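You operate a simulated robot arm through the tools that you are given. There is no shell and no other tool. Be economical: measure what you need, move in short steps, check, and stop when the job is done.

Carry out the task below with a simulated two-armed robot. There is one attempt and no reset: what you move stays moved.

JOB
Pick up the yellow brush with one hand, pass it to the other hand and put it on the orange bench top.

Only the result counts: the job must be done as asked and must still hold three seconds after the hand-in. Knocking over, shifting, dropping, spilling or breaking anything else fails it.

ROBOT AND FRAMES
Two 7-joint arms with two-finger parallel grippers on one trunk, on a base that drives. Base frame: it is fixed to the floor where the robot stands at the start and does not move with it; the origin is under the middle of the robot, x ahead of it, y to its left, z up; the surface under the hand at the start is at about z = 0.85. Units: m, rad, N and s.
The left shoulder is at the start at [0.05, 0.158, 1.183], the right one opposite. With the tool pointing down near the work surface each hand reaches from about 0.2 to 0.66 m from the robot's upright axis, wherever it stands, measured 20 degrees to its own side. Places, roughly: orange bench top [0.6, 1.8, 0.8]; yellow brush (4x3x21 cm) [0.6, 0.1, 0.9]. Payload 3.91 kg a hand.
The tool frame of a hand sits at the grasp point between the pads (the TCP): z along the fingers, y along the line on which they close. The tips reach 0.03 m beyond it. Largest opening 0.11 m; finger width 0.02, thickness 0.01; the body of the gripper, 0.048 by 0.112 m, starts 0.055 m behind the TCP.
Orientation is that of the tool frame in the base frame, as a unit quaternion [x, y, z, w]. With the fingers straight down and closing along the base's y, the tool's x points along the base's -x, its y along +y and its z along -z.

CONTROLS
- The arms move only by the tool servo_tool. It takes "left_deltas", "right_deltas" or both (then of equal length, played together; a hand with none holds still); each is one flat list of numbers, 7 for each row, row after row: the turn, a rotation vector about the tool's x, y, z in units of 180 degrees (1.0 is 180 degrees), then the shift along the tool's x, y, z in units of 300 mm (1.0 is 300 mm), then the opening, from 0 (shut) to 1 (fully open). In form: [wx, wy, wz, tx, ty, tz, claw, wx, wy, wz, tx, ty, tz, claw, ...]. A call has 1 to 10 rows; each row is the pose to reach, as a shift and turn from the pose commanded when the call began, along the tool's axes at that moment. A call with a number of a shift or a turn outside -1 to 1 is refused whole. A row lasts 0.2 s, in which the tool goes at most 0.05 m and 0.15 rad; a call with a longer step from one row to the next is refused whole, and so is a gripper value outside its range. A pose out of reach is approached as far as the arm can. The call stops where the force on the tool passes 40 N (or 10 N more than at its start, if that is more) or the arm is blocked; 0.2 s more then pass. The fingers move at their own pace (about 0.153 m/s each) and stop on an object; they squeeze with about 30 N. The grip force told is the motor's: it shows also when the fingers shut on nothing. Time passes only in rows, and 0.2 s behind the last, so rows that repeat a pose let the fingers close. It gives the time, the measured TCP pose, the force on the tool (base axes), the opening and the grip force at its end, in the units of the frame above (readings bear some noise), with the torque about the TCP (base axes, N m) and any sound that the robot's microphone picked up.
- Cameras (640 x 400 px; columns grow to the right, rows downward): "scene" is now at [0.1295, 0.0259, 1.3342]; the picture's right is [0.25, -0.97, 0.00], its down [-0.42, -0.11, -0.90] and it looks along [0.87, 0.23, -0.44] (base axes); focal length 256 px, centre (320, 200). "left" rides on the left gripper at [0.072, -0.017, -0.103] in its tool frame; the picture's right is [0.23, 0.97, 0.00], its down [-0.76, 0.18, -0.62] and it looks along [-0.61, 0.14, 0.78] (tool axes); focal length 222 px, centre (320, 200). "right" rides on the right gripper at [0.073, 0.017, -0.103] in its tool frame; the picture's right is [-0.23, 0.97, 0.00], its down [-0.76, -0.18, -0.62] and it looks along [-0.61, -0.14, 0.78] (tool axes); focal length 222 px, centre (320, 200). There is no depth. A picture from a camera that has moved, and an enlarged one, comes with that camera's place and axes in the base frame and with its lens.
- capture(camera): a new picture of that camera. No time passes.
- slide_trunk(by): slides the trunk up (or, below 0, down) by that many m; the arms and the scene camera ride with it, the base frame stays. It gives what a move gives, with no picture.
- roll_base(legs): drives the robot by 1 to 6 legs, each [ahead, turn to the left] in m and rad, along the robot's own axes; the way and the turn of a leg run together, so that a leg with both is an arc; at most 1.5 m and 3.142 rad a leg. The arms and the cameras ride along, it lands a little off, and it stops where it bumps. It gives what a move gives.
- aim_head(pan, tilt): turns the head with the scene camera to pan (to the left, within 1.396 rad either way) and tilt (down, from -0.506 to 1.204), counted from straight ahead of the robot. It gives what a move gives.
- enlarge(camera, box): a new picture of the part [left, top, right, bottom] of that camera's present view, enlarged. No time passes.
- sign_off(): hands the job in; it is judged then, once.

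Work in short steps. Places have to be worked out from the pictures, the camera data and where the tool is seen: move nearer, look again, correct. Check each grasp and each placing, and mend what went wrong. You have 120 turns and 88 pictures in all, those below and enlarged ones among them. Open the grippers and draw the arms clear of the work before you hand the job in, unless the task says otherwise; then end with one line.

The tools are called after "Request:" by a JSON object that holds its "op" and its "data". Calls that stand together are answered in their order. servo_tool: Moves the arms, as the interface text tells. Its arguments: {"type":"object","properties":{"left_deltas":{"type":"array"},"right_deltas":{"type":"array"}},"required":[]} The other tools are called the same way: slide_trunk (by) slides the trunk up or down; roll_base (legs) drives the base; aim_head (pan, tilt) turns the head that bears the scene camera; capture (camera) takes a picture; enlarge (camera, box) takes an enlarged picture of a part of a camera's view; sign_off () hands the job in.

At the start:

```text
time: 0.0
left_position: [0.4334, 0.2955, 1.1544]
left_orientation: [0.001, 1.0, 0.0, 0.0]
left_contact_force: [0.0, 0.1, -0.3]
left_ft_torque: [0.02, 0.02, -0.07]
left_finger_gap: 0.11
left_grasp_force: 0.1
right_position: [0.3966, -0.0725, 1.1146]
right_orientation: [0.001, 1.0, 0.001, 0.001]
right_contact_force: [-0.3, -0.5, 0.8]
right_ft_torque: [0.01, 0.0, -0.01]
right_finger_gap: 0.1101
right_grasp_force: 0.0
trunk travel left (down, up): [-0.425, 0.057]
robot x, y, heading: [0.0002, 0.0012, -0.0]
head pan, tilt: [0.258, 0.454]
```

scene: 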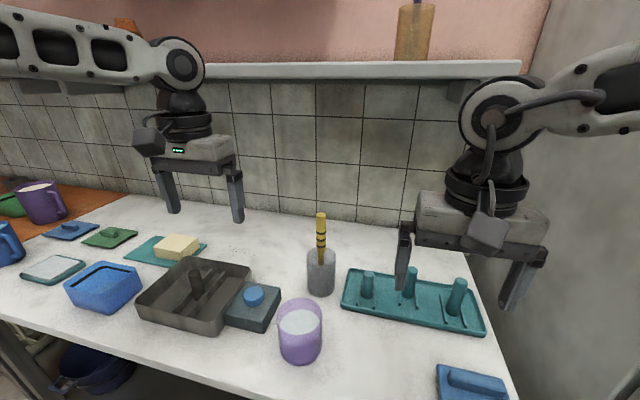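
right: 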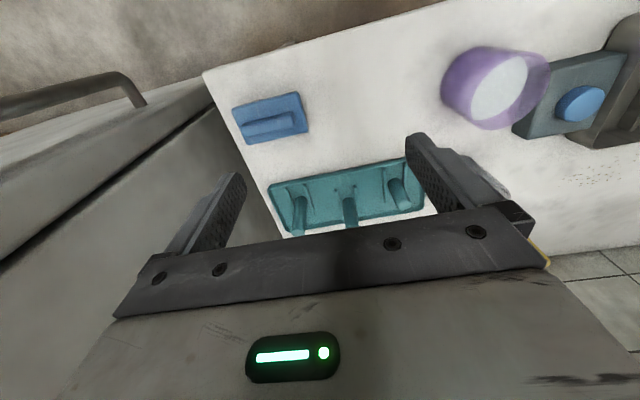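
left: 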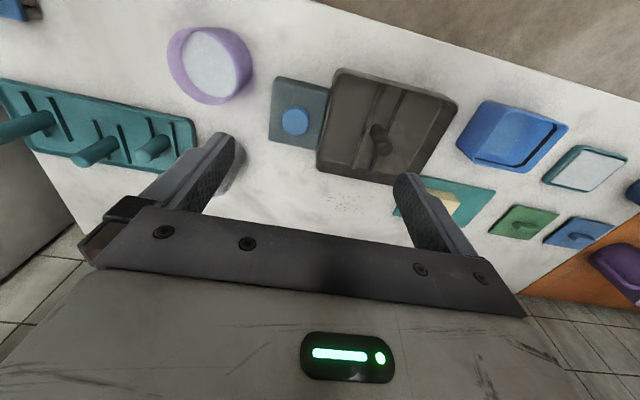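

The brush stands upright in a grey cup near the middle of the bench. I enlarge it to locate it accurately.

Request:
{"op": "enlarge", "data": {"camera": "scene", "box": [260, 190, 380, 310]}}

```text
3.33 times, centred on (320, 250) of scene
camera zoom: at [0.1295, 0.0259, 1.3342], right [0.25, -0.97, 0.0], down [-0.42, -0.11, -0.9], along [0.87, 0.23, -0.44], focal length 852 px, centre (320, 33)
```

zoom: 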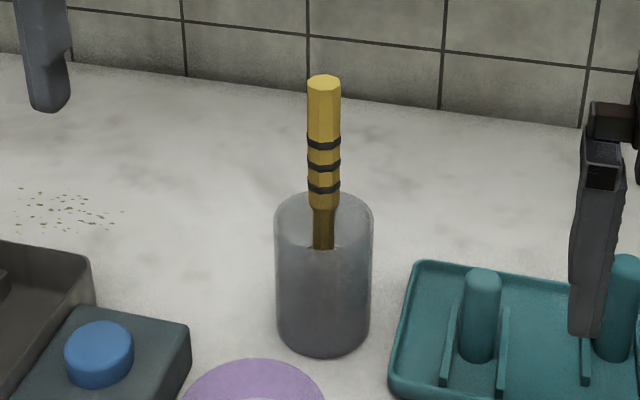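

The brush stands upright at about (0.60, 0.15), top near z 1.06, and the cup rim is near 0.95. I move the open left hand above it at its present height.

Request:
{"op": "servo_tool", "data": {"left_deltas": [0, 0, 0, -0.1, -0.09, 0, 1, 0, 0, 0, -0.2, -0.18, 0, 1, 0, 0, 0, -0.3, -0.27, 0, 1, 0, 0, 0, -0.4, -0.36, 0, 1, 0, 0, 0, -0.5, -0.45, 0, 1, 0, 0, 0, -0.5557, -0.485, 0, 1, 0, 0, 0, -0.5557, -0.485, 0, 1]}}

Request:
{"op": "capture", "data": {"camera": "left"}}

Request:
{"op": "capture", "data": {"camera": "scene"}}

```text
time: 1.6
left_position: [0.5233, 0.2059, 1.1379]
left_orientation: [0.0, 1.0, 0.0, 0.0]
left_contact_force: [0.5, -1.3, -0.4]
left_ft_torque: [-0.01, -0.03, 0.02]
left_finger_gap: 0.1101
left_grasp_force: 0.1
left hand out of reach, approached as far as the arm can: row 4, 5, 6, 7
right_position: [0.3961, -0.0731, 1.1136]
right_orientation: [0.001, 1.0, 0.001, 0.001]
right_contact_force: [-0.2, -0.3, 0.6]
right_ft_torque: [-0.02, -0.01, 0.01]
right_finger_gap: 0.1103
right_grasp_force: 0.1
trunk travel left (down, up): [-0.425, 0.057]
robot x, y, heading: [-0.0024, -0.0001, -0.003]
head pan, tilt: [0.258, 0.454]
```

```text
83 pictures are left
camera left: at [0.4512, 0.1893, 1.2405], right [-0.23, 0.97, 0.0], down [0.76, 0.18, 0.62], along [0.61, 0.14, -0.78], focal length 222 px, centre (320, 200)
```

left: 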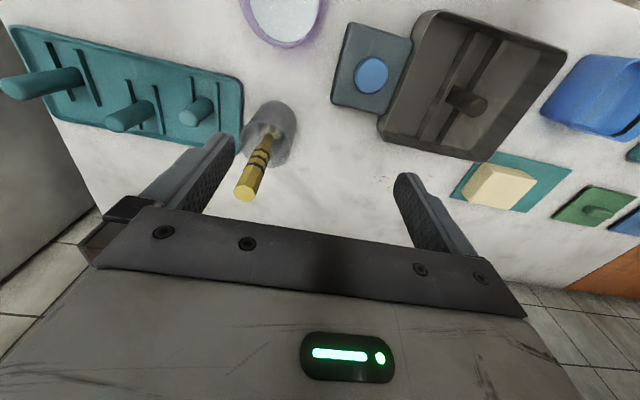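

```text
82 pictures are left
camera scene: at [0.1296, 0.026, 1.3341], right [0.25, -0.97, 0.0], down [-0.42, -0.11, -0.9], along [0.87, 0.23, -0.44], focal length 256 px, centre (320, 200)
```

scene: 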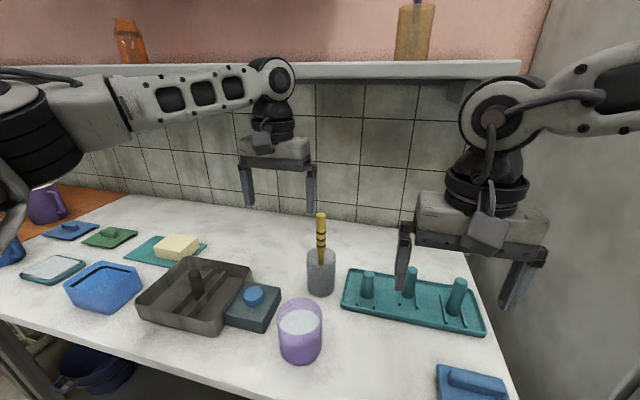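

The left hand ran out of reach at this height, about 0.08 m short. I look down to see whether the base can go nearer to the bench.

Request:
{"op": "aim_head", "data": {"pan": 0.3, "tilt": 1.2}}

Request:
{"op": "capture", "data": {"camera": "scene"}}

Request:
{"op": "aim_head", "data": {"pan": 1.3, "tilt": 0.5}}

Request:
{"op": "capture", "data": {"camera": "scene"}}

```text
time: 2.7
left_position: [0.5237, 0.2054, 1.1369]
left_orientation: [0.0, 1.0, 0.0, 0.001]
left_contact_force: [0.4, 0.1, -0.2]
left_ft_torque: [0.01, -0.01, 0.03]
left_finger_gap: 0.11
left_grasp_force: 0.1
right_position: [0.3972, -0.0733, 1.1132]
right_orientation: [0.001, 1.0, 0.0, 0.001]
right_contact_force: [0.3, -0.3, 0.3]
right_ft_torque: [0.01, -0.01, -0.02]
right_finger_gap: 0.11
right_grasp_force: 0.0
trunk travel left (down, up): [-0.425, 0.057]
robot x, y, heading: [-0.0016, -0.0031, 0.004]
head pan, tilt: [0.3, 1.201]
```

```text
81 pictures are left
camera scene: at [0.0942, 0.019, 1.2763], right [0.3, -0.96, 0.0], down [-0.89, -0.28, -0.36], along [0.35, 0.11, -0.93], focal length 256 px, centre (320, 200)
```

scene: 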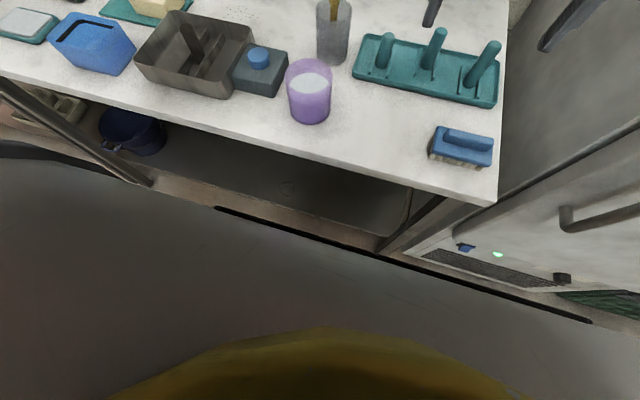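

```text
time: 4.0
left_position: [0.5237, 0.2052, 1.1381]
left_orientation: [0.0, 1.0, 0.001, 0.001]
left_contact_force: [0.1, -0.1, 1.5]
left_ft_torque: [-0.02, -0.01, 0.0]
left_finger_gap: 0.1101
left_grasp_force: 0.2
right_position: [0.3966, -0.0727, 1.1138]
right_orientation: [0.001, 1.0, 0.001, 0.001]
right_contact_force: [0.7, 0.8, -0.6]
right_ft_torque: [0.02, 0.01, 0.02]
right_finger_gap: 0.1101
right_grasp_force: 0.0
trunk travel left (down, up): [-0.425, 0.057]
robot x, y, heading: [0.0045, 0.0024, -0.001]
head pan, tilt: [1.3, 0.499]
```

```text
80 pictures are left
camera scene: at [0.0651, 0.0902, 1.3299], right [0.96, -0.27, 0.0], down [-0.13, -0.46, -0.88], along [0.24, 0.85, -0.48], focal length 256 px, centre (320, 200)
```

scene: 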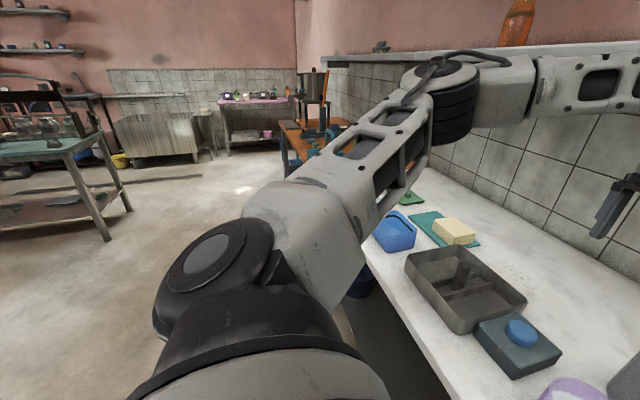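

The torso hides the base, so I won't risk driving closer. Instead I tilt the left hand 45° forward, which pulls the wrist back into reach, and back it off to a pre-grasp pose.

Request:
{"op": "servo_tool", "data": {"left_deltas": [0, -0.0417, 0, 0.056, 0, 0.019, 1, 0, -0.0833, 0, 0.111, 0, 0.038, 1, 0, -0.125, 0, 0.167, 0, 0.057, 1, 0, -0.1667, 0, 0.222, 0, 0.075, 1, 0, -0.2083, 0, 0.278, 0, 0.094, 1, 0, -0.25, 0, 0.333, 0, 0.113, 1, 0, -0.25, 0, 0.333, 0, 0.113, 1]}}

Request:
{"op": "aim_head", "data": {"pan": 0.258, "tilt": 0.454}}

Request:
{"op": "capture", "data": {"camera": "left"}}

```text
time: 5.6
left_position: [0.4216, 0.2056, 1.1043]
left_orientation: [0.0, 0.924, 0.0, 0.383]
left_contact_force: [0.5, 0.1, -0.1]
left_ft_torque: [-0.01, 0.02, 0.04]
left_finger_gap: 0.1104
left_grasp_force: 0.0
right_position: [0.3969, -0.0722, 1.1129]
right_orientation: [0.001, 1.0, 0.001, 0.001]
right_contact_force: [-0.3, -1.0, 0.0]
right_ft_torque: [-0.02, -0.02, 0.0]
right_finger_gap: 0.1099
right_grasp_force: 0.0
trunk travel left (down, up): [-0.425, 0.057]
robot x, y, heading: [0.0016, -0.004, 0.0]
head pan, tilt: [1.3, 0.499]
```

```text
time: 6.9
left_position: [0.4207, 0.2072, 1.1049]
left_orientation: [0.0, 0.924, 0.001, 0.383]
left_contact_force: [0.6, -1.0, 0.4]
left_ft_torque: [0.03, 0.0, -0.01]
left_finger_gap: 0.1097
left_grasp_force: 0.1
right_position: [0.3966, -0.073, 1.1149]
right_orientation: [0.001, 1.0, 0.0, 0.001]
right_contact_force: [-0.5, 0.7, -0.2]
right_ft_torque: [-0.01, 0.01, -0.01]
right_finger_gap: 0.1102
right_grasp_force: 0.1
trunk travel left (down, up): [-0.425, 0.057]
robot x, y, heading: [-0.001, -0.002, -0.007]
head pan, tilt: [0.258, 0.454]
```

```text
79 pictures are left
camera left: at [0.2975, 0.1897, 1.1252], right [-0.16, 0.97, -0.16], down [0.1, 0.18, 0.98], along [0.98, 0.14, -0.12], focal length 222 px, centre (320, 200)
```

left: 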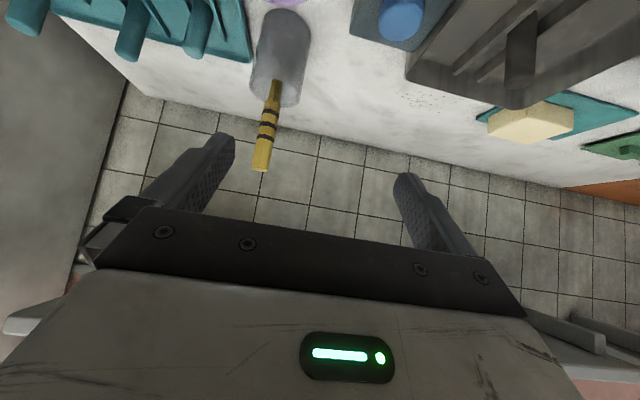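

The left camera confirms the brush top at about (0.60, 0.146, 1.06). I line up on the tilted approach line 9 cm short of the grasp.

Request:
{"op": "servo_tool", "data": {"left_deltas": [0, 0, 0, -0.055, -0.05, 0.079, 1, 0, 0, 0, -0.111, -0.1, 0.158, 1, 0, 0, 0, -0.166, -0.15, 0.237, 1, 0, 0, 0, -0.222, -0.2, 0.316, 1, 0, 0, 0, -0.222, -0.2, 0.316, 1]}}

Request:
{"op": "capture", "data": {"camera": "left"}}

Request:
{"op": "capture", "data": {"camera": "scene"}}

```text
time: 8.1
left_position: [0.5365, 0.146, 1.0815]
left_orientation: [-0.001, 0.924, 0.0, 0.382]
left_contact_force: [-1.0, 0.4, 0.4]
left_ft_torque: [0.03, 0.01, 0.01]
left_finger_gap: 0.1098
left_grasp_force: 0.0
right_position: [0.3968, -0.0731, 1.115]
right_orientation: [0.001, 1.0, 0.001, 0.002]
right_contact_force: [-1.0, -0.1, -0.2]
right_ft_torque: [0.0, 0.03, 0.03]
right_finger_gap: 0.1097
right_grasp_force: 0.0
trunk travel left (down, up): [-0.425, 0.057]
robot x, y, heading: [0.0015, -0.0012, 0.002]
head pan, tilt: [0.258, 0.454]
```

```text
78 pictures are left
camera left: at [0.4125, 0.1289, 1.1028], right [-0.16, 0.97, -0.16], down [0.1, 0.18, 0.98], along [0.98, 0.14, -0.12], focal length 222 px, centre (320, 200)
```

left: 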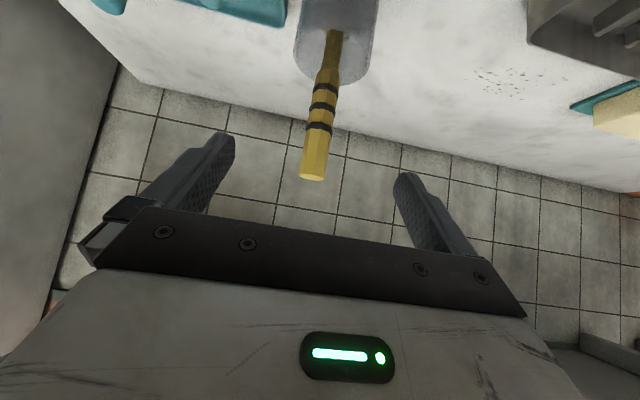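

```text
77 pictures are left
camera scene: at [0.1291, 0.0258, 1.3342], right [0.26, -0.97, 0.0], down [-0.42, -0.11, -0.9], along [0.87, 0.23, -0.44], focal length 256 px, centre (320, 200)
```

scene: 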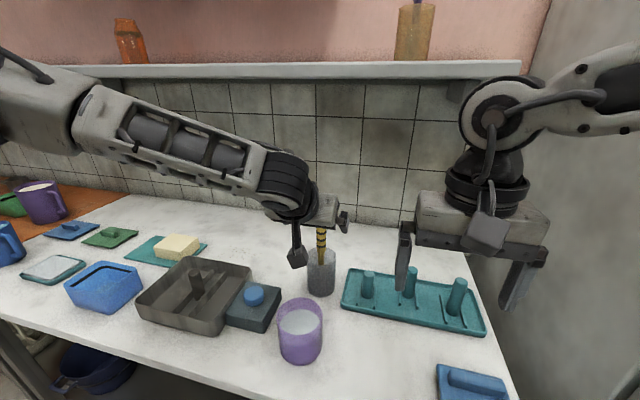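

The brush is centred between the fingers (y ≈ 0.145). I advance 9 cm along the tool axis and close.

Request:
{"op": "servo_tool", "data": {"left_deltas": [0, 0, 0, 0, 0, 0.1, 1, 0, 0, 0, 0, 0, 0.2, 1, 0, 0, 0, 0, 0, 0.295, 1, 0, 0, 0, 0, 0, 0.295, 1]}}

Request:
{"op": "capture", "data": {"camera": "left"}}

```text
time: 9.1
left_position: [0.5866, 0.161, 1.0278]
left_orientation: [0.0, 0.924, 0.0, 0.383]
left_contact_force: [0.5, -0.2, -0.4]
left_ft_torque: [0.01, -0.01, -0.01]
left_finger_gap: 0.1098
left_grasp_force: 0.0
left hand out of reach, approached as far as the arm can: row 3, 4
right_position: [0.3955, -0.0731, 1.114]
right_orientation: [0.001, 1.0, 0.001, 0.001]
right_contact_force: [0.1, -0.3, -0.2]
right_ft_torque: [-0.02, 0.0, 0.06]
right_finger_gap: 0.11
right_grasp_force: 0.1
trunk travel left (down, up): [-0.425, 0.057]
robot x, y, heading: [-0.0013, 0.0028, -0.0]
head pan, tilt: [0.258, 0.454]
```

```text
76 pictures are left
camera left: at [0.4625, 0.1441, 1.0495], right [-0.16, 0.97, -0.16], down [0.1, 0.18, 0.98], along [0.98, 0.14, -0.12], focal length 222 px, centre (320, 200)
```

left: 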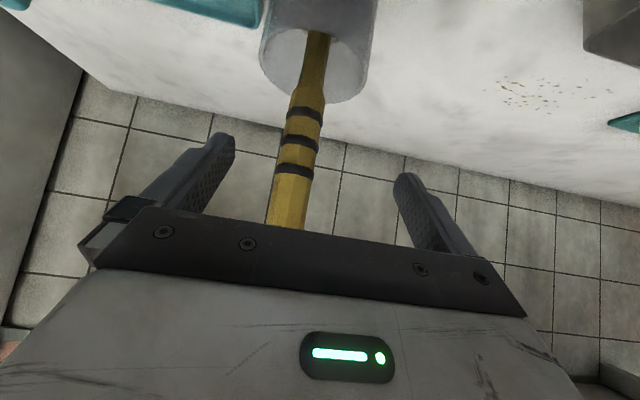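

The hand stopped 1.4 cm short and drifted in y. Tilting it 20° further toward horizontal brings the wrist nearer, so I do that and correct the position with the fingers still open.

Request:
{"op": "servo_tool", "data": {"left_deltas": [0, -0.037, 0, 0, -0.05, 0, 1, 0, -0.074, 0, 0, -0.05, 0, 1, 0, -0.111, 0, 0, -0.05, 0.02, 1, 0, -0.111, 0, -0.008, -0.05, 0.046, 1, 0, -0.111, 0, -0.008, -0.05, 0.046, 1]}}

Request:
{"op": "capture", "data": {"camera": "left"}}

```text
time: 10.3
left_position: [0.583, 0.166, 1.0343]
left_orientation: [0.0, 0.843, 0.0, 0.538]
left_contact_force: [-0.7, -0.4, -0.4]
left_ft_torque: [-0.02, 0.02, 0.01]
left_finger_gap: 0.1102
left_grasp_force: 0.0
left hand out of reach, approached as far as the arm can: row 1, 2, 3, 4, 5
right_position: [0.3965, -0.0725, 1.1139]
right_orientation: [0.001, 1.0, 0.001, 0.001]
right_contact_force: [0.5, 0.1, 0.5]
right_ft_torque: [-0.01, 0.0, 0.0]
right_finger_gap: 0.11
right_grasp_force: 0.1
trunk travel left (down, up): [-0.425, 0.057]
robot x, y, heading: [-0.0012, 0.0004, -0.003]
head pan, tilt: [0.258, 0.454]
```

```text
75 pictures are left
camera left: at [0.4602, 0.1486, 1.0112], right [-0.1, 0.97, -0.21], down [-0.24, 0.18, 0.95], along [0.97, 0.14, 0.22], focal length 222 px, centre (320, 200)
```

left: 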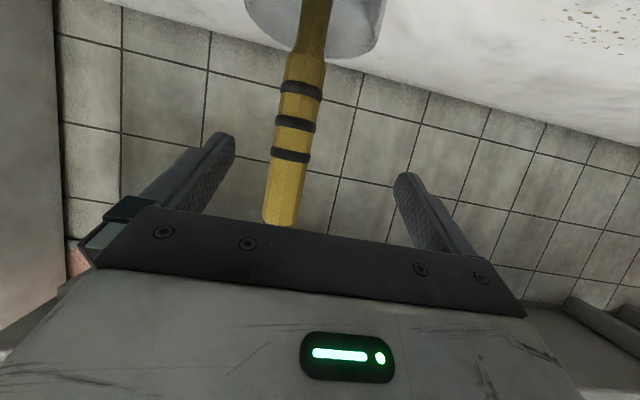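

The limit seems to be sideways rather than distance. I back off and yaw the hand 20° to the right so it suits the left arm, then recheck.

Request:
{"op": "servo_tool", "data": {"left_deltas": [0, 0, 0, 0.01, 0.0, -0.16, 1, 0.034, 0, 0.016, 0.01, 0.007, -0.16, 1, 0.067, 0, 0.031, 0.01, 0.007, -0.16, 1, 0.1007, 0, 0.047, 0.01, 0.007, -0.16, 1, 0.1007, 0, 0.047, 0.01, 0.007, -0.16, 1]}}

Request:
{"op": "capture", "data": {"camera": "left"}}

```text
time: 11.5
left_position: [0.538, 0.1673, 1.0527]
left_orientation: [0.147, 0.831, -0.093, 0.529]
left_contact_force: [-0.7, 0.0, -0.5]
left_ft_torque: [-0.02, 0.03, -0.02]
left_finger_gap: 0.11
left_grasp_force: 0.0
right_position: [0.3956, -0.0728, 1.1145]
right_orientation: [0.001, 1.0, 0.0, 0.001]
right_contact_force: [0.4, 0.3, -0.4]
right_ft_torque: [0.05, -0.01, 0.02]
right_finger_gap: 0.11
right_grasp_force: 0.1
trunk travel left (down, up): [-0.425, 0.057]
robot x, y, heading: [-0.0023, 0.0028, -0.002]
head pan, tilt: [0.258, 0.454]
```

```text
74 pictures are left
camera left: at [0.4161, 0.1935, 1.0305], right [0.24, 0.95, -0.21], down [-0.17, 0.25, 0.95], along [0.96, -0.2, 0.22], focal length 222 px, centre (320, 200)
```

left: 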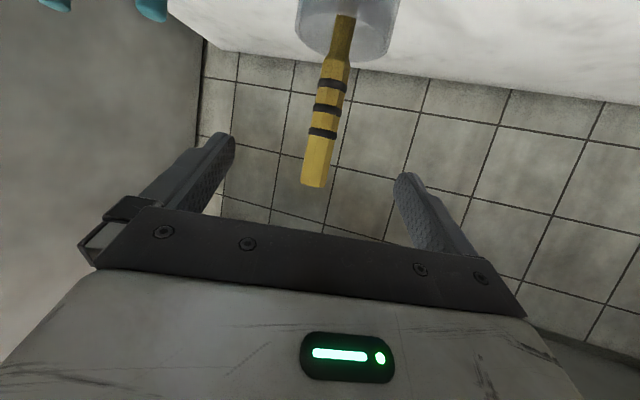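

The yawed pose is reached exactly and the brush sits midway between the fingers. I advance 7 cm along the tool axis.

Request:
{"op": "servo_tool", "data": {"left_deltas": [0, 0, 0, 0, 0, 0.12, 1, 0, 0, 0, 0, 0, 0.233, 1, 0, 0, 0, 0, 0, 0.233, 1]}}

Request:
{"op": "capture", "data": {"camera": "left"}}

```text
time: 12.3
left_position: [0.5972, 0.1422, 1.0238]
left_orientation: [0.146, 0.83, -0.093, 0.53]
left_contact_force: [-1.1, 0.3, -0.3]
left_ft_torque: [0.0, 0.01, 0.02]
left_finger_gap: 0.1099
left_grasp_force: 0.1
right_position: [0.3963, -0.073, 1.1142]
right_orientation: [0.001, 1.0, 0.001, 0.001]
right_contact_force: [0.3, 0.4, -0.5]
right_ft_torque: [0.0, 0.0, 0.0]
right_finger_gap: 0.1098
right_grasp_force: 0.1
trunk travel left (down, up): [-0.425, 0.057]
robot x, y, heading: [-0.0002, 0.0016, 0.005]
head pan, tilt: [0.258, 0.454]
```

```text
73 pictures are left
camera left: at [0.4752, 0.1698, 1.0006], right [0.24, 0.95, -0.21], down [-0.17, 0.25, 0.95], along [0.96, -0.2, 0.22], focal length 222 px, centre (320, 200)
```

left: 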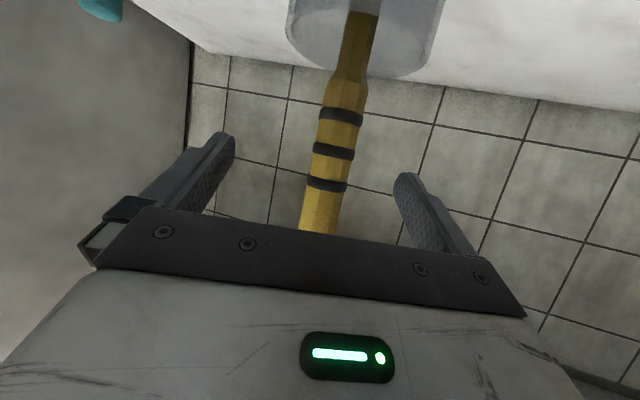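

The brush lies at the TCP, only about 3 mm off toward +y. I nudge that and close.

Request:
{"op": "servo_tool", "data": {"left_deltas": [0, 0, 0, 0, 0.01, 0, 1, 0, 0, 0, 0, 0.01, 0, 0.4, 0, 0, 0, 0, 0.01, 0, 0, 0, 0, 0, 0, 0.01, 0, 0, 0, 0, 0, 0, 0.01, 0, 0]}}

Request:
{"op": "capture", "data": {"camera": "left"}}

Request:
{"op": "enlarge", "data": {"camera": "scene", "box": [240, 160, 400, 320]}}

```text
time: 13.5
left_position: [0.5983, 0.1465, 1.0248]
left_orientation: [0.146, 0.83, -0.093, 0.529]
left_contact_force: [-0.5, 0.1, 0.1]
left_ft_torque: [-0.05, 0.0, 0.01]
left_finger_gap: 0.0216
left_grasp_force: 30.2
right_position: [0.3961, -0.0735, 1.1148]
right_orientation: [0.001, 1.0, 0.0, 0.001]
right_contact_force: [-0.4, 0.0, -1.0]
right_ft_torque: [0.0, 0.03, -0.03]
right_finger_gap: 0.1101
right_grasp_force: 0.0
trunk travel left (down, up): [-0.425, 0.057]
robot x, y, heading: [0.0024, 0.0022, -0.004]
head pan, tilt: [0.258, 0.454]
```

```text
72 pictures are left
camera left: at [0.4753, 0.1733, 1.0007], right [0.24, 0.95, -0.21], down [-0.17, 0.25, 0.95], along [0.96, -0.2, 0.22], focal length 222 px, centre (320, 200)
```

left: 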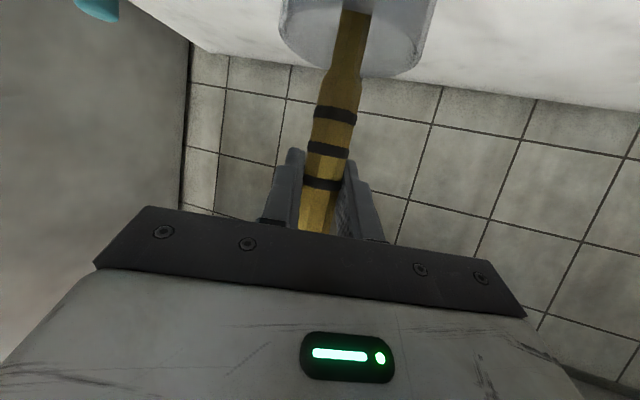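

```text
2.50 times, centred on (320, 240) of scene
camera zoom: at [0.1295, 0.026, 1.3341], right [0.26, -0.97, 0.0], down [-0.42, -0.11, -0.9], along [0.87, 0.23, -0.44], focal length 639 px, centre (320, 100)
```

zoom: 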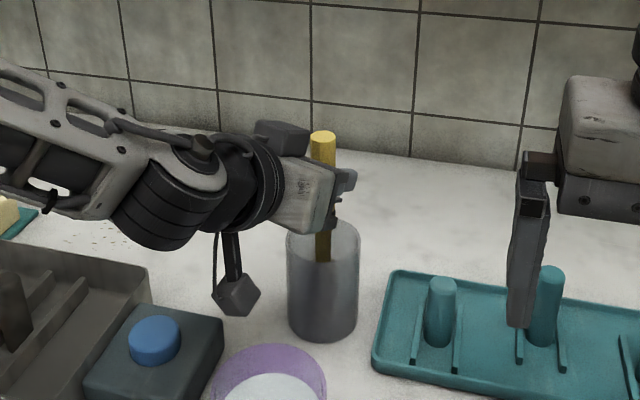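

Gripped: gap 21.6 mm and 30 N. I lift straight up, first with the trunk for a purely vertical pull.

Request:
{"op": "slide_trunk", "data": {"by": 0.055}}

Request:
{"op": "enlarge", "data": {"camera": "scene", "box": [240, 160, 400, 320]}}

```text
time: 14.4
left_position: [0.5976, 0.1467, 1.0784]
left_orientation: [0.147, 0.831, -0.093, 0.529]
left_contact_force: [0.5, -0.9, -0.1]
left_ft_torque: [-0.02, -0.04, -0.01]
left_finger_gap: 0.0217
left_grasp_force: 29.8
right_position: [0.3969, -0.0744, 1.1686]
right_orientation: [0.001, 1.0, 0.001, 0.001]
right_contact_force: [-0.1, 0.2, 0.7]
right_ft_torque: [0.02, 0.0, -0.03]
right_finger_gap: 0.1098
right_grasp_force: 0.1
trunk travel left (down, up): [-0.48, 0.002]
robot x, y, heading: [0.0017, 0.0009, -0.0]
head pan, tilt: [0.258, 0.454]
```

```text
2.50 times, centred on (320, 240) of scene
camera zoom: at [0.1298, 0.026, 1.3891], right [0.26, -0.97, 0.0], down [-0.42, -0.11, -0.9], along [0.87, 0.23, -0.44], focal length 639 px, centre (320, 100)
```

zoom: 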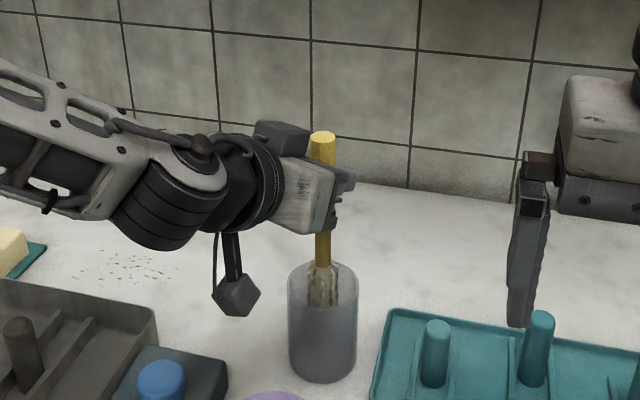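

The cup stayed put and the bristles are emerging. I lift another 5 cm with the arm.

Request:
{"op": "servo_tool", "data": {"left_deltas": [0, 0, 0, -0.0755, 0, -0.0353, 0, 0, 0, 0, -0.151, 0, -0.0705, 0, 0, 0, 0, -0.151, 0, -0.0705, 0]}}

Request:
{"op": "enlarge", "data": {"camera": "scene", "box": [240, 160, 400, 320]}}

```text
time: 15.2
left_position: [0.5994, 0.1485, 1.1273]
left_orientation: [0.146, 0.831, -0.093, 0.529]
left_contact_force: [-0.1, 0.3, 0.2]
left_ft_torque: [0.0, -0.02, 0.03]
left_finger_gap: 0.0218
left_grasp_force: 29.9
right_position: [0.3972, -0.0737, 1.1688]
right_orientation: [0.001, 1.0, 0.001, 0.001]
right_contact_force: [-0.4, 0.4, -0.3]
right_ft_torque: [-0.01, -0.01, 0.0]
right_finger_gap: 0.1098
right_grasp_force: 0.0
trunk travel left (down, up): [-0.48, 0.002]
robot x, y, heading: [0.0026, -0.0005, 0.003]
head pan, tilt: [0.258, 0.454]
```

```text
2.50 times, centred on (320, 240) of scene
camera zoom: at [0.1297, 0.026, 1.3891], right [0.26, -0.97, 0.0], down [-0.42, -0.11, -0.9], along [0.87, 0.23, -0.44], focal length 639 px, centre (320, 100)
```

zoom: 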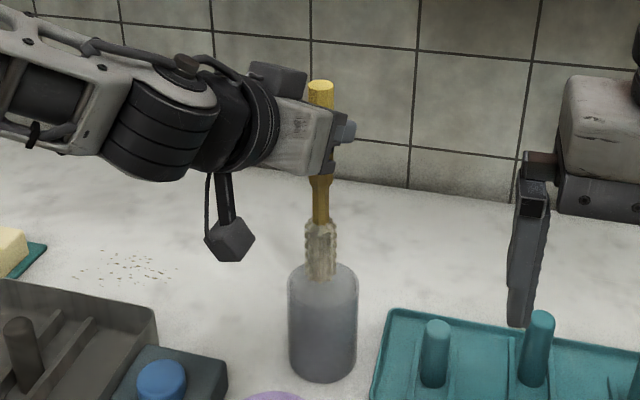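

The bristle tip is just at the rim. I lift 4 cm more, and then draw back toward the robot, clear of the cup.

Request:
{"op": "servo_tool", "data": {"left_deltas": [0, 0, 0, -0.06, 0, -0.028, 0, 0, 0, 0, -0.121, 0, -0.0564, 0, 0, 0, 0, -0.121, 0, -0.0564, 0, 0, 0, 0, -0.068, -0.0456, -0.17, 0, 0, 0, 0, -0.015, -0.091, -0.283, 0, 0, 0, 0, 0.038, -0.137, -0.397, 0, 0, 0, 0, 0.038, -0.137, -0.397, 0]}}

Request:
{"op": "capture", "data": {"camera": "scene"}}

```text
time: 16.8
left_position: [0.4765, 0.1493, 1.166]
left_orientation: [0.147, 0.83, -0.094, 0.529]
left_contact_force: [0.2, -0.6, -0.7]
left_ft_torque: [-0.02, -0.04, 0.01]
left_finger_gap: 0.0218
left_grasp_force: 29.9
right_position: [0.3975, -0.0735, 1.1694]
right_orientation: [0.001, 1.0, 0.0, 0.001]
right_contact_force: [-0.5, -0.6, 0.4]
right_ft_torque: [-0.02, 0.0, 0.03]
right_finger_gap: 0.1101
right_grasp_force: 0.1
trunk travel left (down, up): [-0.48, 0.002]
robot x, y, heading: [-0.001, -0.0014, 0.002]
head pan, tilt: [0.258, 0.454]
```

```text
68 pictures are left
camera scene: at [0.1301, 0.0258, 1.389], right [0.26, -0.97, 0.0], down [-0.42, -0.11, -0.9], along [0.87, 0.23, -0.44], focal length 256 px, centre (320, 200)
```

scene: 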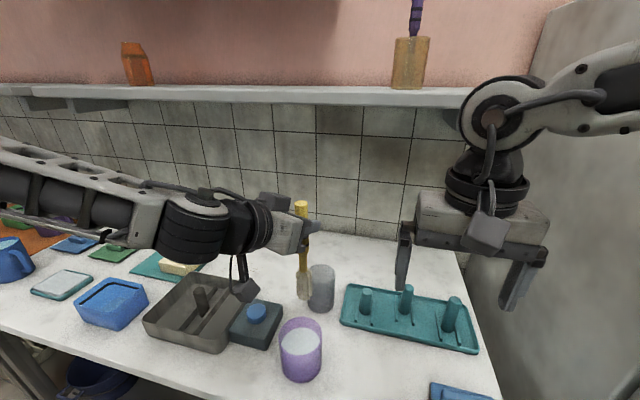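

The brush is clear of the cup. I now roll the left hand so the brush turns from vertical to horizontal with its bristles toward the right; here is the first half of the turn.

Request:
{"op": "servo_tool", "data": {"left_deltas": [0.01085, -0.00727, -0.0404, 0, 0, 0, 0, 0.0217, -0.01454, -0.0808, 0, 0, 0, 0, 0.03255, -0.0218, -0.1212, 0, 0, 0, 0, 0.0434, -0.0291, -0.1616, 0, 0, 0, 0, 0.05425, -0.0364, -0.202, 0, 0, 0, 0, 0.0651, -0.0436, -0.2424, 0, 0, 0, 0, 0.0651, -0.0436, -0.2424, 0, 0, 0, 0]}}

Request:
{"op": "capture", "data": {"camera": "scene"}}

```text
time: 18.4
left_position: [0.4776, 0.1467, 1.168]
left_orientation: [-0.127, 0.774, -0.374, 0.494]
left_contact_force: [0.7, 0.4, -0.3]
left_ft_torque: [0.06, 0.05, -0.02]
left_finger_gap: 0.0216
left_grasp_force: 30.1
right_position: [0.3967, -0.0729, 1.1678]
right_orientation: [0.002, 1.0, 0.001, 0.001]
right_contact_force: [0.1, -0.1, 0.3]
right_ft_torque: [0.01, 0.03, 0.01]
right_finger_gap: 0.1097
right_grasp_force: 0.0
trunk travel left (down, up): [-0.48, 0.002]
robot x, y, heading: [0.0008, -0.0002, -0.001]
head pan, tilt: [0.258, 0.454]
```

```text
67 pictures are left
camera scene: at [0.1295, 0.026, 1.3891], right [0.26, -0.97, 0.0], down [-0.42, -0.11, -0.9], along [0.87, 0.23, -0.44], focal length 256 px, centre (320, 200)
```

scene: 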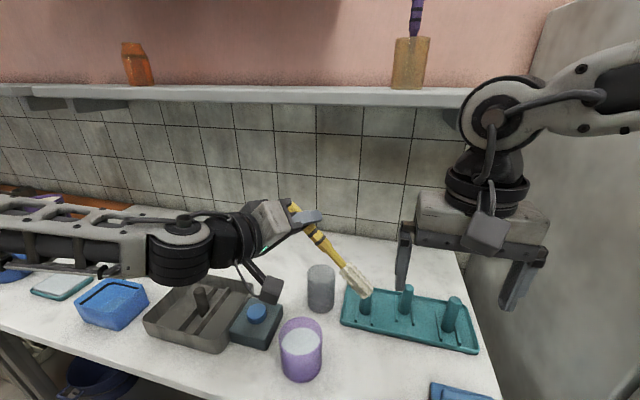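

Turning as planned with the brush secure. I do the second half of the roll.

Request:
{"op": "servo_tool", "data": {"left_deltas": [0.01085, -0.00727, -0.0404, 0, 0, 0, 0, 0.0217, -0.01454, -0.0808, 0, 0, 0, 0, 0.03255, -0.0218, -0.1212, 0, 0, 0, 0, 0.0434, -0.0291, -0.1616, 0, 0, 0, 0, 0.05425, -0.0364, -0.202, 0, 0, 0, 0, 0.0651, -0.0436, -0.2424, 0, 0, 0, 0, 0.0651, -0.0436, -0.2424, 0, 0, 0, 0]}}

Request:
{"op": "capture", "data": {"camera": "scene"}}

```text
time: 20.0
left_position: [0.4483, 0.2161, 1.2675]
left_orientation: [-0.38, 0.6, -0.594, 0.379]
left_contact_force: [0.7, 0.4, -1.1]
left_ft_torque: [0.02, -0.01, -0.02]
left_finger_gap: 0.0217
left_grasp_force: 30.0
left hand out of reach, approached as far as the arm can: row 3, 4, 5, 6, 7
right_position: [0.3966, -0.0729, 1.1694]
right_orientation: [0.001, 1.0, 0.001, 0.001]
right_contact_force: [-0.6, -0.6, 0.0]
right_ft_torque: [-0.03, 0.0, -0.01]
right_finger_gap: 0.1101
right_grasp_force: 0.0
trunk travel left (down, up): [-0.48, 0.002]
robot x, y, heading: [0.0003, -0.0032, -0.002]
head pan, tilt: [0.258, 0.454]
```

```text
66 pictures are left
camera scene: at [0.1299, 0.0256, 1.3891], right [0.26, -0.97, 0.0], down [-0.42, -0.11, -0.9], along [0.87, 0.23, -0.44], focal length 256 px, centre (320, 200)
```

scene: 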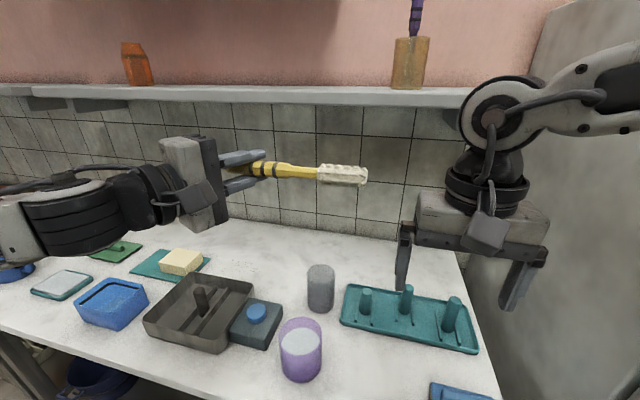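

The final pose was out of reach and drifted; the half-turned pose (brush at 45°) was reached cleanly. I return the left hand there; the right hand can grasp the neck perpendicular to it, coming from upper right.

Request:
{"op": "servo_tool", "data": {"left_deltas": [-0.01085, 0.00727, 0.0404, 0.028, 0.0555, 0.031, 0, -0.0217, 0.01454, 0.0808, 0.056, 0.111, 0.062, 0, -0.03255, 0.0218, 0.1212, 0.084, 0.1665, 0.093, 0, -0.0434, 0.0291, 0.1616, 0.112, 0.222, 0.124, 0, -0.05425, 0.0364, 0.202, 0.14, 0.2775, 0.155, 0, -0.0651, 0.0436, 0.2424, 0.167, 0.333, 0.185, 0, -0.0651, 0.0436, 0.2424, 0.167, 0.333, 0.185, 0]}}

Request:
{"op": "servo_tool", "data": {"right_deltas": [-0.0163, -0.0163, -0.0393, 0, 0, 0, 1, -0.0326, -0.0326, -0.0786, 0, 0, 0, 1, -0.0489, -0.0489, -0.118, 0, 0, 0, 1, -0.0651, -0.0651, -0.1573, 0, 0, 0, 1, -0.0814, -0.0814, -0.1966, 0, 0, 0, 1, -0.0977, -0.0977, -0.2359, 0, 0, 0, 1, -0.0977, -0.0977, -0.2359, 0, 0, 0, 1]}}

Request:
{"op": "capture", "data": {"camera": "scene"}}

```text
time: 21.6
left_position: [0.478, 0.1459, 1.1667]
left_orientation: [-0.126, 0.775, -0.373, 0.494]
left_contact_force: [0.0, -0.4, -1.1]
left_ft_torque: [0.03, 0.02, 0.0]
left_finger_gap: 0.0215
left_grasp_force: 30.0
right_position: [0.3966, -0.073, 1.1698]
right_orientation: [0.001, 1.0, 0.001, 0.0]
right_contact_force: [0.1, -0.3, -0.1]
right_ft_torque: [-0.01, 0.05, 0.0]
right_finger_gap: 0.11
right_grasp_force: 0.1
trunk travel left (down, up): [-0.48, 0.002]
robot x, y, heading: [0.0015, 0.0023, -0.004]
head pan, tilt: [0.258, 0.454]
```

```text
time: 23.2
left_position: [0.4792, 0.1457, 1.1667]
left_orientation: [-0.127, 0.775, -0.375, 0.494]
left_contact_force: [0.2, -0.3, -0.7]
left_ft_torque: [0.01, 0.03, 0.01]
left_finger_gap: 0.0219
left_grasp_force: 29.9
right_position: [0.3976, -0.0722, 1.169]
right_orientation: [-0.359, 0.909, 0.149, 0.151]
right_contact_force: [-0.5, 0.5, -0.3]
right_ft_torque: [-0.01, 0.0, 0.0]
right_finger_gap: 0.11
right_grasp_force: 0.1
trunk travel left (down, up): [-0.48, 0.002]
robot x, y, heading: [-0.0022, 0.0018, 0.0]
head pan, tilt: [0.258, 0.454]
```

```text
65 pictures are left
camera scene: at [0.1295, 0.0261, 1.3891], right [0.26, -0.97, 0.0], down [-0.42, -0.11, -0.9], along [0.87, 0.23, -0.44], focal length 256 px, centre (320, 200)
```

scene: 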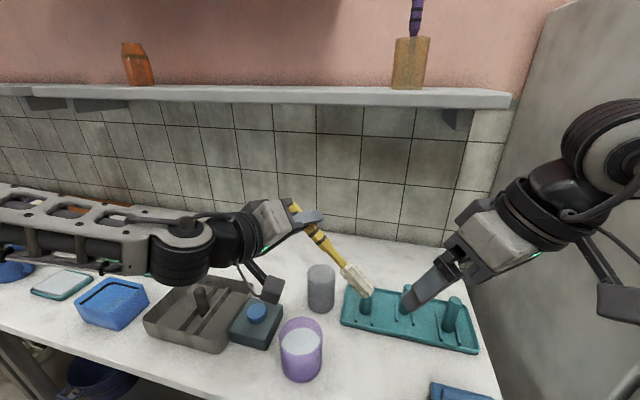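

The right hand is half turned and clear of the brush. I complete its turn.

Request:
{"op": "servo_tool", "data": {"right_deltas": [-0.0163, -0.0163, -0.0393, 0, 0, 0, 1, -0.0326, -0.0326, -0.0786, 0, 0, 0, 1, -0.0489, -0.0489, -0.118, 0, 0, 0, 1, -0.0651, -0.0651, -0.1573, 0, 0, 0, 1, -0.0814, -0.0814, -0.1966, 0, 0, 0, 1, -0.0977, -0.0977, -0.2359, 0, 0, 0, 1, -0.0977, -0.0977, -0.2359, 0, 0, 0, 1]}}

Request:
{"op": "capture", "data": {"camera": "right"}}

Request:
{"op": "capture", "data": {"camera": "scene"}}

```text
time: 24.8
left_position: [0.468, 0.1413, 1.171]
left_orientation: [-0.124, 0.773, -0.373, 0.497]
left_contact_force: [-0.1, -1.4, -0.7]
left_ft_torque: [0.04, 0.03, 0.01]
left_finger_gap: 0.0216
left_grasp_force: 29.8
right_position: [0.2994, -0.1376, 1.2443]
right_orientation: [-0.606, 0.72, 0.191, 0.281]
right_contact_force: [0.1, -0.3, 0.9]
right_ft_torque: [-0.01, 0.0, -0.02]
right_finger_gap: 0.1099
right_grasp_force: 0.1
right hand out of reach, approached as far as the arm can: row 4, 5, 6, 7
trunk travel left (down, up): [-0.48, 0.002]
robot x, y, heading: [-0.0039, -0.0031, -0.011]
head pan, tilt: [0.258, 0.454]
stopped in row 7 (right hand): the arm was blocked; the commanded pose is now the measured one
```

```text
64 pictures are left
camera right: at [0.2556, -0.2528, 1.2764], right [-0.93, 0.36, 0.08], down [0.15, 0.16, 0.98], along [0.34, 0.92, -0.21], focal length 222 px, centre (320, 200)
```

right: 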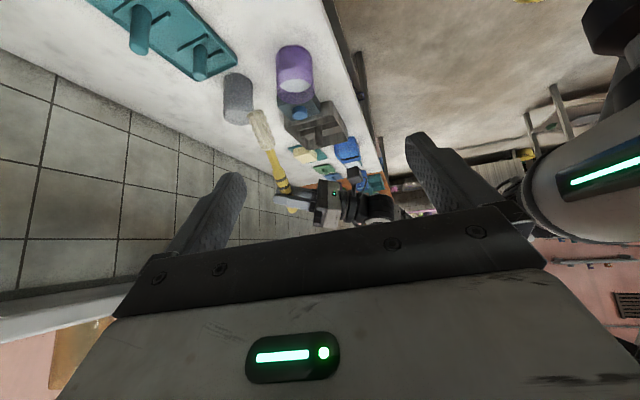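

```text
63 pictures are left
camera scene: at [0.1168, 0.015, 1.3885], right [0.24, -0.97, 0.0], down [-0.42, -0.1, -0.9], along [0.88, 0.22, -0.43], focal length 256 px, centre (320, 200)
```

scene: 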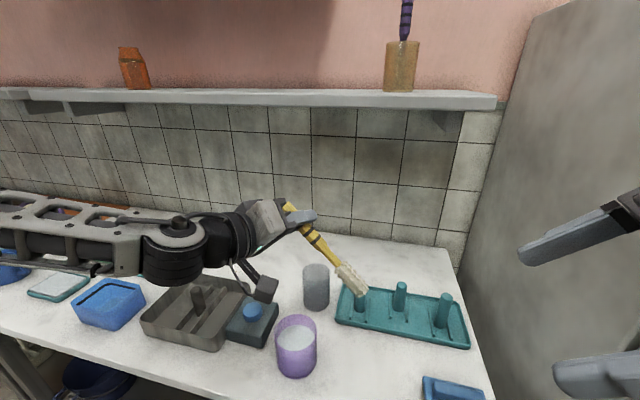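

The right arm got blocked, probably its elbow against the tall cabinet at the right. I undo that move, and I'll then back the robot away from the bench to have room for the handover.

Request:
{"op": "servo_tool", "data": {"right_deltas": [0.0163, 0.0163, 0.0393, -0.007, -0.044, 0.064, 1, 0.0326, 0.0326, 0.0786, -0.014, -0.087, 0.128, 1, 0.0489, 0.0489, 0.118, -0.021, -0.131, 0.19, 1, 0.0651, 0.0651, 0.1573, -0.029, -0.175, 0.255, 1, 0.0814, 0.0814, 0.1966, -0.036, -0.218, 0.32, 1, 0.0977, 0.0977, 0.2359, -0.043, -0.262, 0.383, 1, 0.0977, 0.0977, 0.2359, -0.043, -0.262, 0.383, 1]}}

Request:
{"op": "aim_head", "data": {"pan": -1.2, "tilt": 0.6}}

Request:
{"op": "capture", "data": {"camera": "scene"}}

```text
time: 26.4
left_position: [0.468, 0.1452, 1.1729]
left_orientation: [-0.123, 0.772, -0.375, 0.498]
left_contact_force: [-0.1, -0.2, -0.5]
left_ft_torque: [0.07, -0.02, 0.01]
left_finger_gap: 0.0214
left_grasp_force: 30.2
right_position: [0.3914, -0.0601, 1.1678]
right_orientation: [-0.287, 0.94, 0.081, 0.166]
right_contact_force: [1.1, 0.5, -0.5]
right_ft_torque: [0.0, -0.02, 0.02]
right_finger_gap: 0.1101
right_grasp_force: 0.2
trunk travel left (down, up): [-0.48, 0.002]
robot x, y, heading: [-0.005, -0.0052, -0.005]
head pan, tilt: [0.258, 0.454]
```

```text
time: 28.0
left_position: [0.469, 0.1448, 1.1724]
left_orientation: [-0.123, 0.772, -0.375, 0.498]
left_contact_force: [-0.4, 1.6, -0.1]
left_ft_torque: [0.02, -0.02, 0.01]
left_finger_gap: 0.0213
left_grasp_force: 30.4
right_position: [0.3926, -0.0618, 1.1684]
right_orientation: [-0.287, 0.94, 0.081, 0.164]
right_contact_force: [0.2, 0.1, 0.3]
right_ft_torque: [0.01, 0.0, -0.02]
right_finger_gap: 0.1101
right_grasp_force: 0.0
trunk travel left (down, up): [-0.48, 0.002]
robot x, y, heading: [-0.0001, -0.0011, 0.004]
head pan, tilt: [-1.201, 0.6]
```

```text
62 pictures are left
camera scene: at [0.0595, -0.0839, 1.3765], right [-0.93, -0.36, -0.01], down [-0.19, 0.53, -0.83], along [0.3, -0.77, -0.56], focal length 256 px, centre (320, 200)
```

scene: 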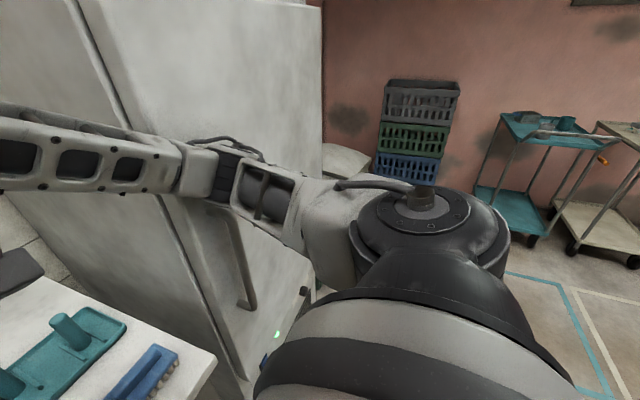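

The cabinet stands right beside the right elbow. The floor behind looks open, so I back the robot 0.5 m away.

Request:
{"op": "roll_base", "data": {"legs": [[-0.5, 0]]}}

Request:
{"op": "aim_head", "data": {"pan": 0.1, "tilt": 0.5}}

Request:
{"op": "capture", "data": {"camera": "scene"}}

```text
time: 30.9
left_position: [-0.0087, 0.147, 1.1674]
left_orientation: [-0.125, 0.775, -0.376, 0.493]
left_contact_force: [0.0, -0.5, -0.3]
left_ft_torque: [0.03, 0.01, -0.01]
left_finger_gap: 0.0212
left_grasp_force: 30.2
right_position: [-0.0855, -0.0593, 1.1647]
right_orientation: [-0.283, 0.942, 0.082, 0.16]
right_contact_force: [0.7, 0.3, -0.1]
right_ft_torque: [0.0, -0.02, -0.03]
right_finger_gap: 0.1102
right_grasp_force: 0.0
trunk travel left (down, up): [-0.48, 0.002]
robot x, y, heading: [-0.4886, 0.0033, -0.012]
head pan, tilt: [-1.201, 0.6]
```

```text
time: 32.3
left_position: [-0.009, 0.1477, 1.1677]
left_orientation: [-0.124, 0.775, -0.376, 0.492]
left_contact_force: [-0.3, 0.6, -0.4]
left_ft_torque: [0.04, -0.03, 0.01]
left_finger_gap: 0.0213
left_grasp_force: 29.7
right_position: [-0.0853, -0.0607, 1.1632]
right_orientation: [-0.283, 0.942, 0.082, 0.161]
right_contact_force: [0.2, 0.5, -0.1]
right_ft_torque: [0.0, 0.03, 0.02]
right_finger_gap: 0.11
right_grasp_force: 0.0
trunk travel left (down, up): [-0.48, 0.002]
robot x, y, heading: [-0.4885, 0.0026, -0.011]
head pan, tilt: [0.099, 0.499]
```

```text
61 pictures are left
camera scene: at [-0.3568, 0.0111, 1.385], right [0.09, -1.0, 0.0], down [-0.48, -0.04, -0.88], along [0.87, 0.08, -0.48], focal length 256 px, centre (320, 200)
```

scene: 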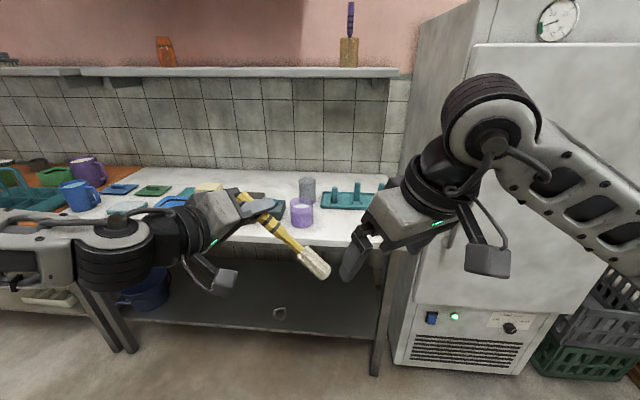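

There is free room now. A more natural handover is with the brush vertical: the left hand holds the top and the right hand comes in level and takes the neck below. First I turn the left hand back upright and lower it somewhat.

Request:
{"op": "servo_tool", "data": {"left_deltas": [-0.01085, 0.00727, 0.0404, 0.046, 0.048, 0.048, 0, -0.0217, 0.01454, 0.0808, 0.092, 0.096, 0.096, 0, -0.03255, 0.0218, 0.1212, 0.138, 0.144, 0.144, 0, -0.0434, 0.0291, 0.1616, 0.185, 0.192, 0.193, 0, -0.05425, 0.0364, 0.202, 0.231, 0.24, 0.241, 0, -0.0651, 0.0436, 0.2424, 0.277, 0.288, 0.289, 0, -0.0651, 0.0436, 0.2424, 0.277, 0.288, 0.289, 0]}}

Request:
{"op": "capture", "data": {"camera": "scene"}}

```text
time: 33.9
left_position: [0.038, 0.1248, 1.0366]
left_orientation: [0.15, 0.83, -0.094, 0.528]
left_contact_force: [0.3, 0.1, -0.2]
left_ft_torque: [0.02, 0.03, -0.01]
left_finger_gap: 0.0211
left_grasp_force: 30.0
left hand out of reach, approached as far as the arm can: row 6, 7
right_position: [-0.0865, -0.0588, 1.1635]
right_orientation: [-0.284, 0.942, 0.082, 0.161]
right_contact_force: [-0.1, 0.2, -0.7]
right_ft_torque: [-0.01, -0.02, 0.03]
right_finger_gap: 0.1102
right_grasp_force: 0.0
trunk travel left (down, up): [-0.48, 0.002]
robot x, y, heading: [-0.4904, 0.0047, -0.012]
head pan, tilt: [0.099, 0.499]
```

```text
60 pictures are left
camera scene: at [-0.3567, 0.0111, 1.385], right [0.09, -1.0, 0.0], down [-0.48, -0.04, -0.88], along [0.87, 0.08, -0.48], focal length 256 px, centre (320, 200)
```

scene: 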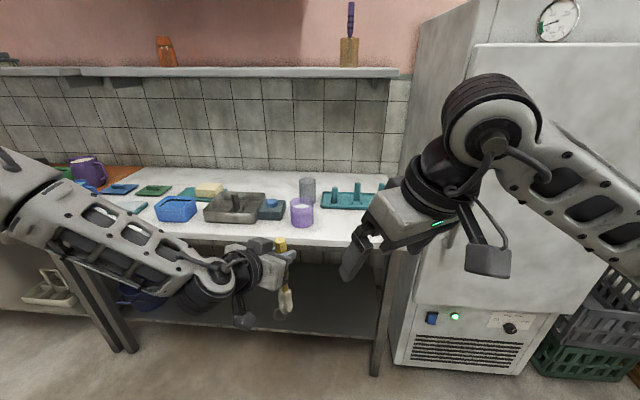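

The left hand holds the brush upright near (0.038, 0.125), with its neck near z 0.95. I bring the right hand to a level pre-grasp 18 cm short of it.

Request:
{"op": "servo_tool", "data": {"right_deltas": [-0.0014, -0.0377, -0.0048, 0.012, 0.022, 0.07, 1, -0.0028, -0.0753, -0.0096, 0.023, 0.045, 0.141, 1, -0.0042, -0.113, -0.0144, 0.035, 0.067, 0.211, 1, -0.0056, -0.1506, -0.0192, 0.047, 0.09, 0.282, 1, -0.007, -0.1883, -0.0239, 0.058, 0.112, 0.352, 1, -0.0084, -0.2259, -0.0287, 0.07, 0.135, 0.423, 1, -0.0098, -0.2636, -0.0335, 0.081, 0.157, 0.493, 1, -0.0112, -0.3012, -0.0383, 0.093, 0.18, 0.564, 1, -0.0112, -0.3012, -0.0383, 0.093, 0.18, 0.564, 1]}}

Request:
{"op": "capture", "data": {"camera": "right"}}

Request:
{"op": "capture", "data": {"camera": "scene"}}

```text
time: 35.9
left_position: [0.0386, 0.1251, 1.0369]
left_orientation: [0.149, 0.831, -0.095, 0.528]
left_contact_force: [0.5, 0.4, -0.9]
left_ft_torque: [0.01, 0.01, -0.04]
left_finger_gap: 0.0214
left_grasp_force: 29.6
right_position: [-0.0739, -0.028, 1.0008]
right_orientation: [-0.274, 0.746, 0.212, 0.569]
right_contact_force: [0.1, -0.1, -0.5]
right_ft_torque: [0.01, 0.0, -0.01]
right_finger_gap: 0.1098
right_grasp_force: 0.1
right hand out of reach, approached as far as the arm can: row 6, 7, 8, 9
trunk travel left (down, up): [-0.48, 0.002]
robot x, y, heading: [-0.4899, 0.0009, -0.012]
head pan, tilt: [0.099, 0.499]
```

```text
59 pictures are left
camera right: at [-0.1757, -0.0915, 0.9575], right [-0.59, 0.78, 0.22], down [-0.19, -0.4, 0.9], along [0.79, 0.48, 0.38], focal length 222 px, centre (320, 200)
```

right: 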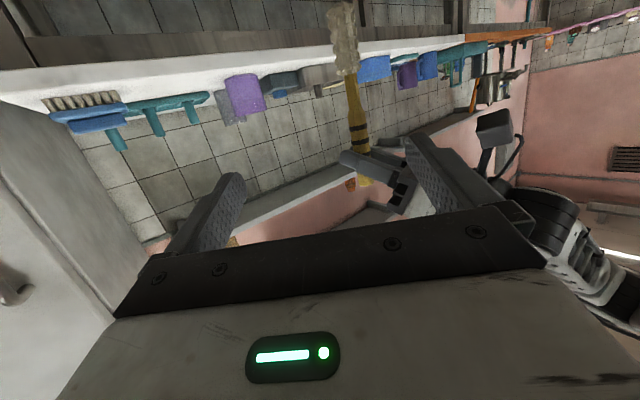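

```text
58 pictures are left
camera scene: at [-0.3565, 0.0128, 1.3849], right [0.09, -1.0, 0.0], down [-0.48, -0.04, -0.88], along [0.87, 0.08, -0.48], focal length 256 px, centre (320, 200)
```

scene: 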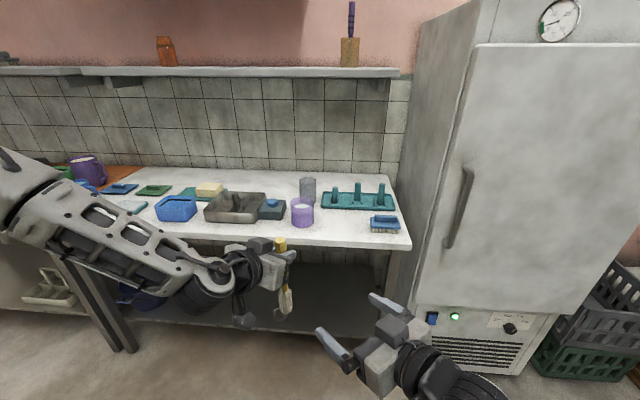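

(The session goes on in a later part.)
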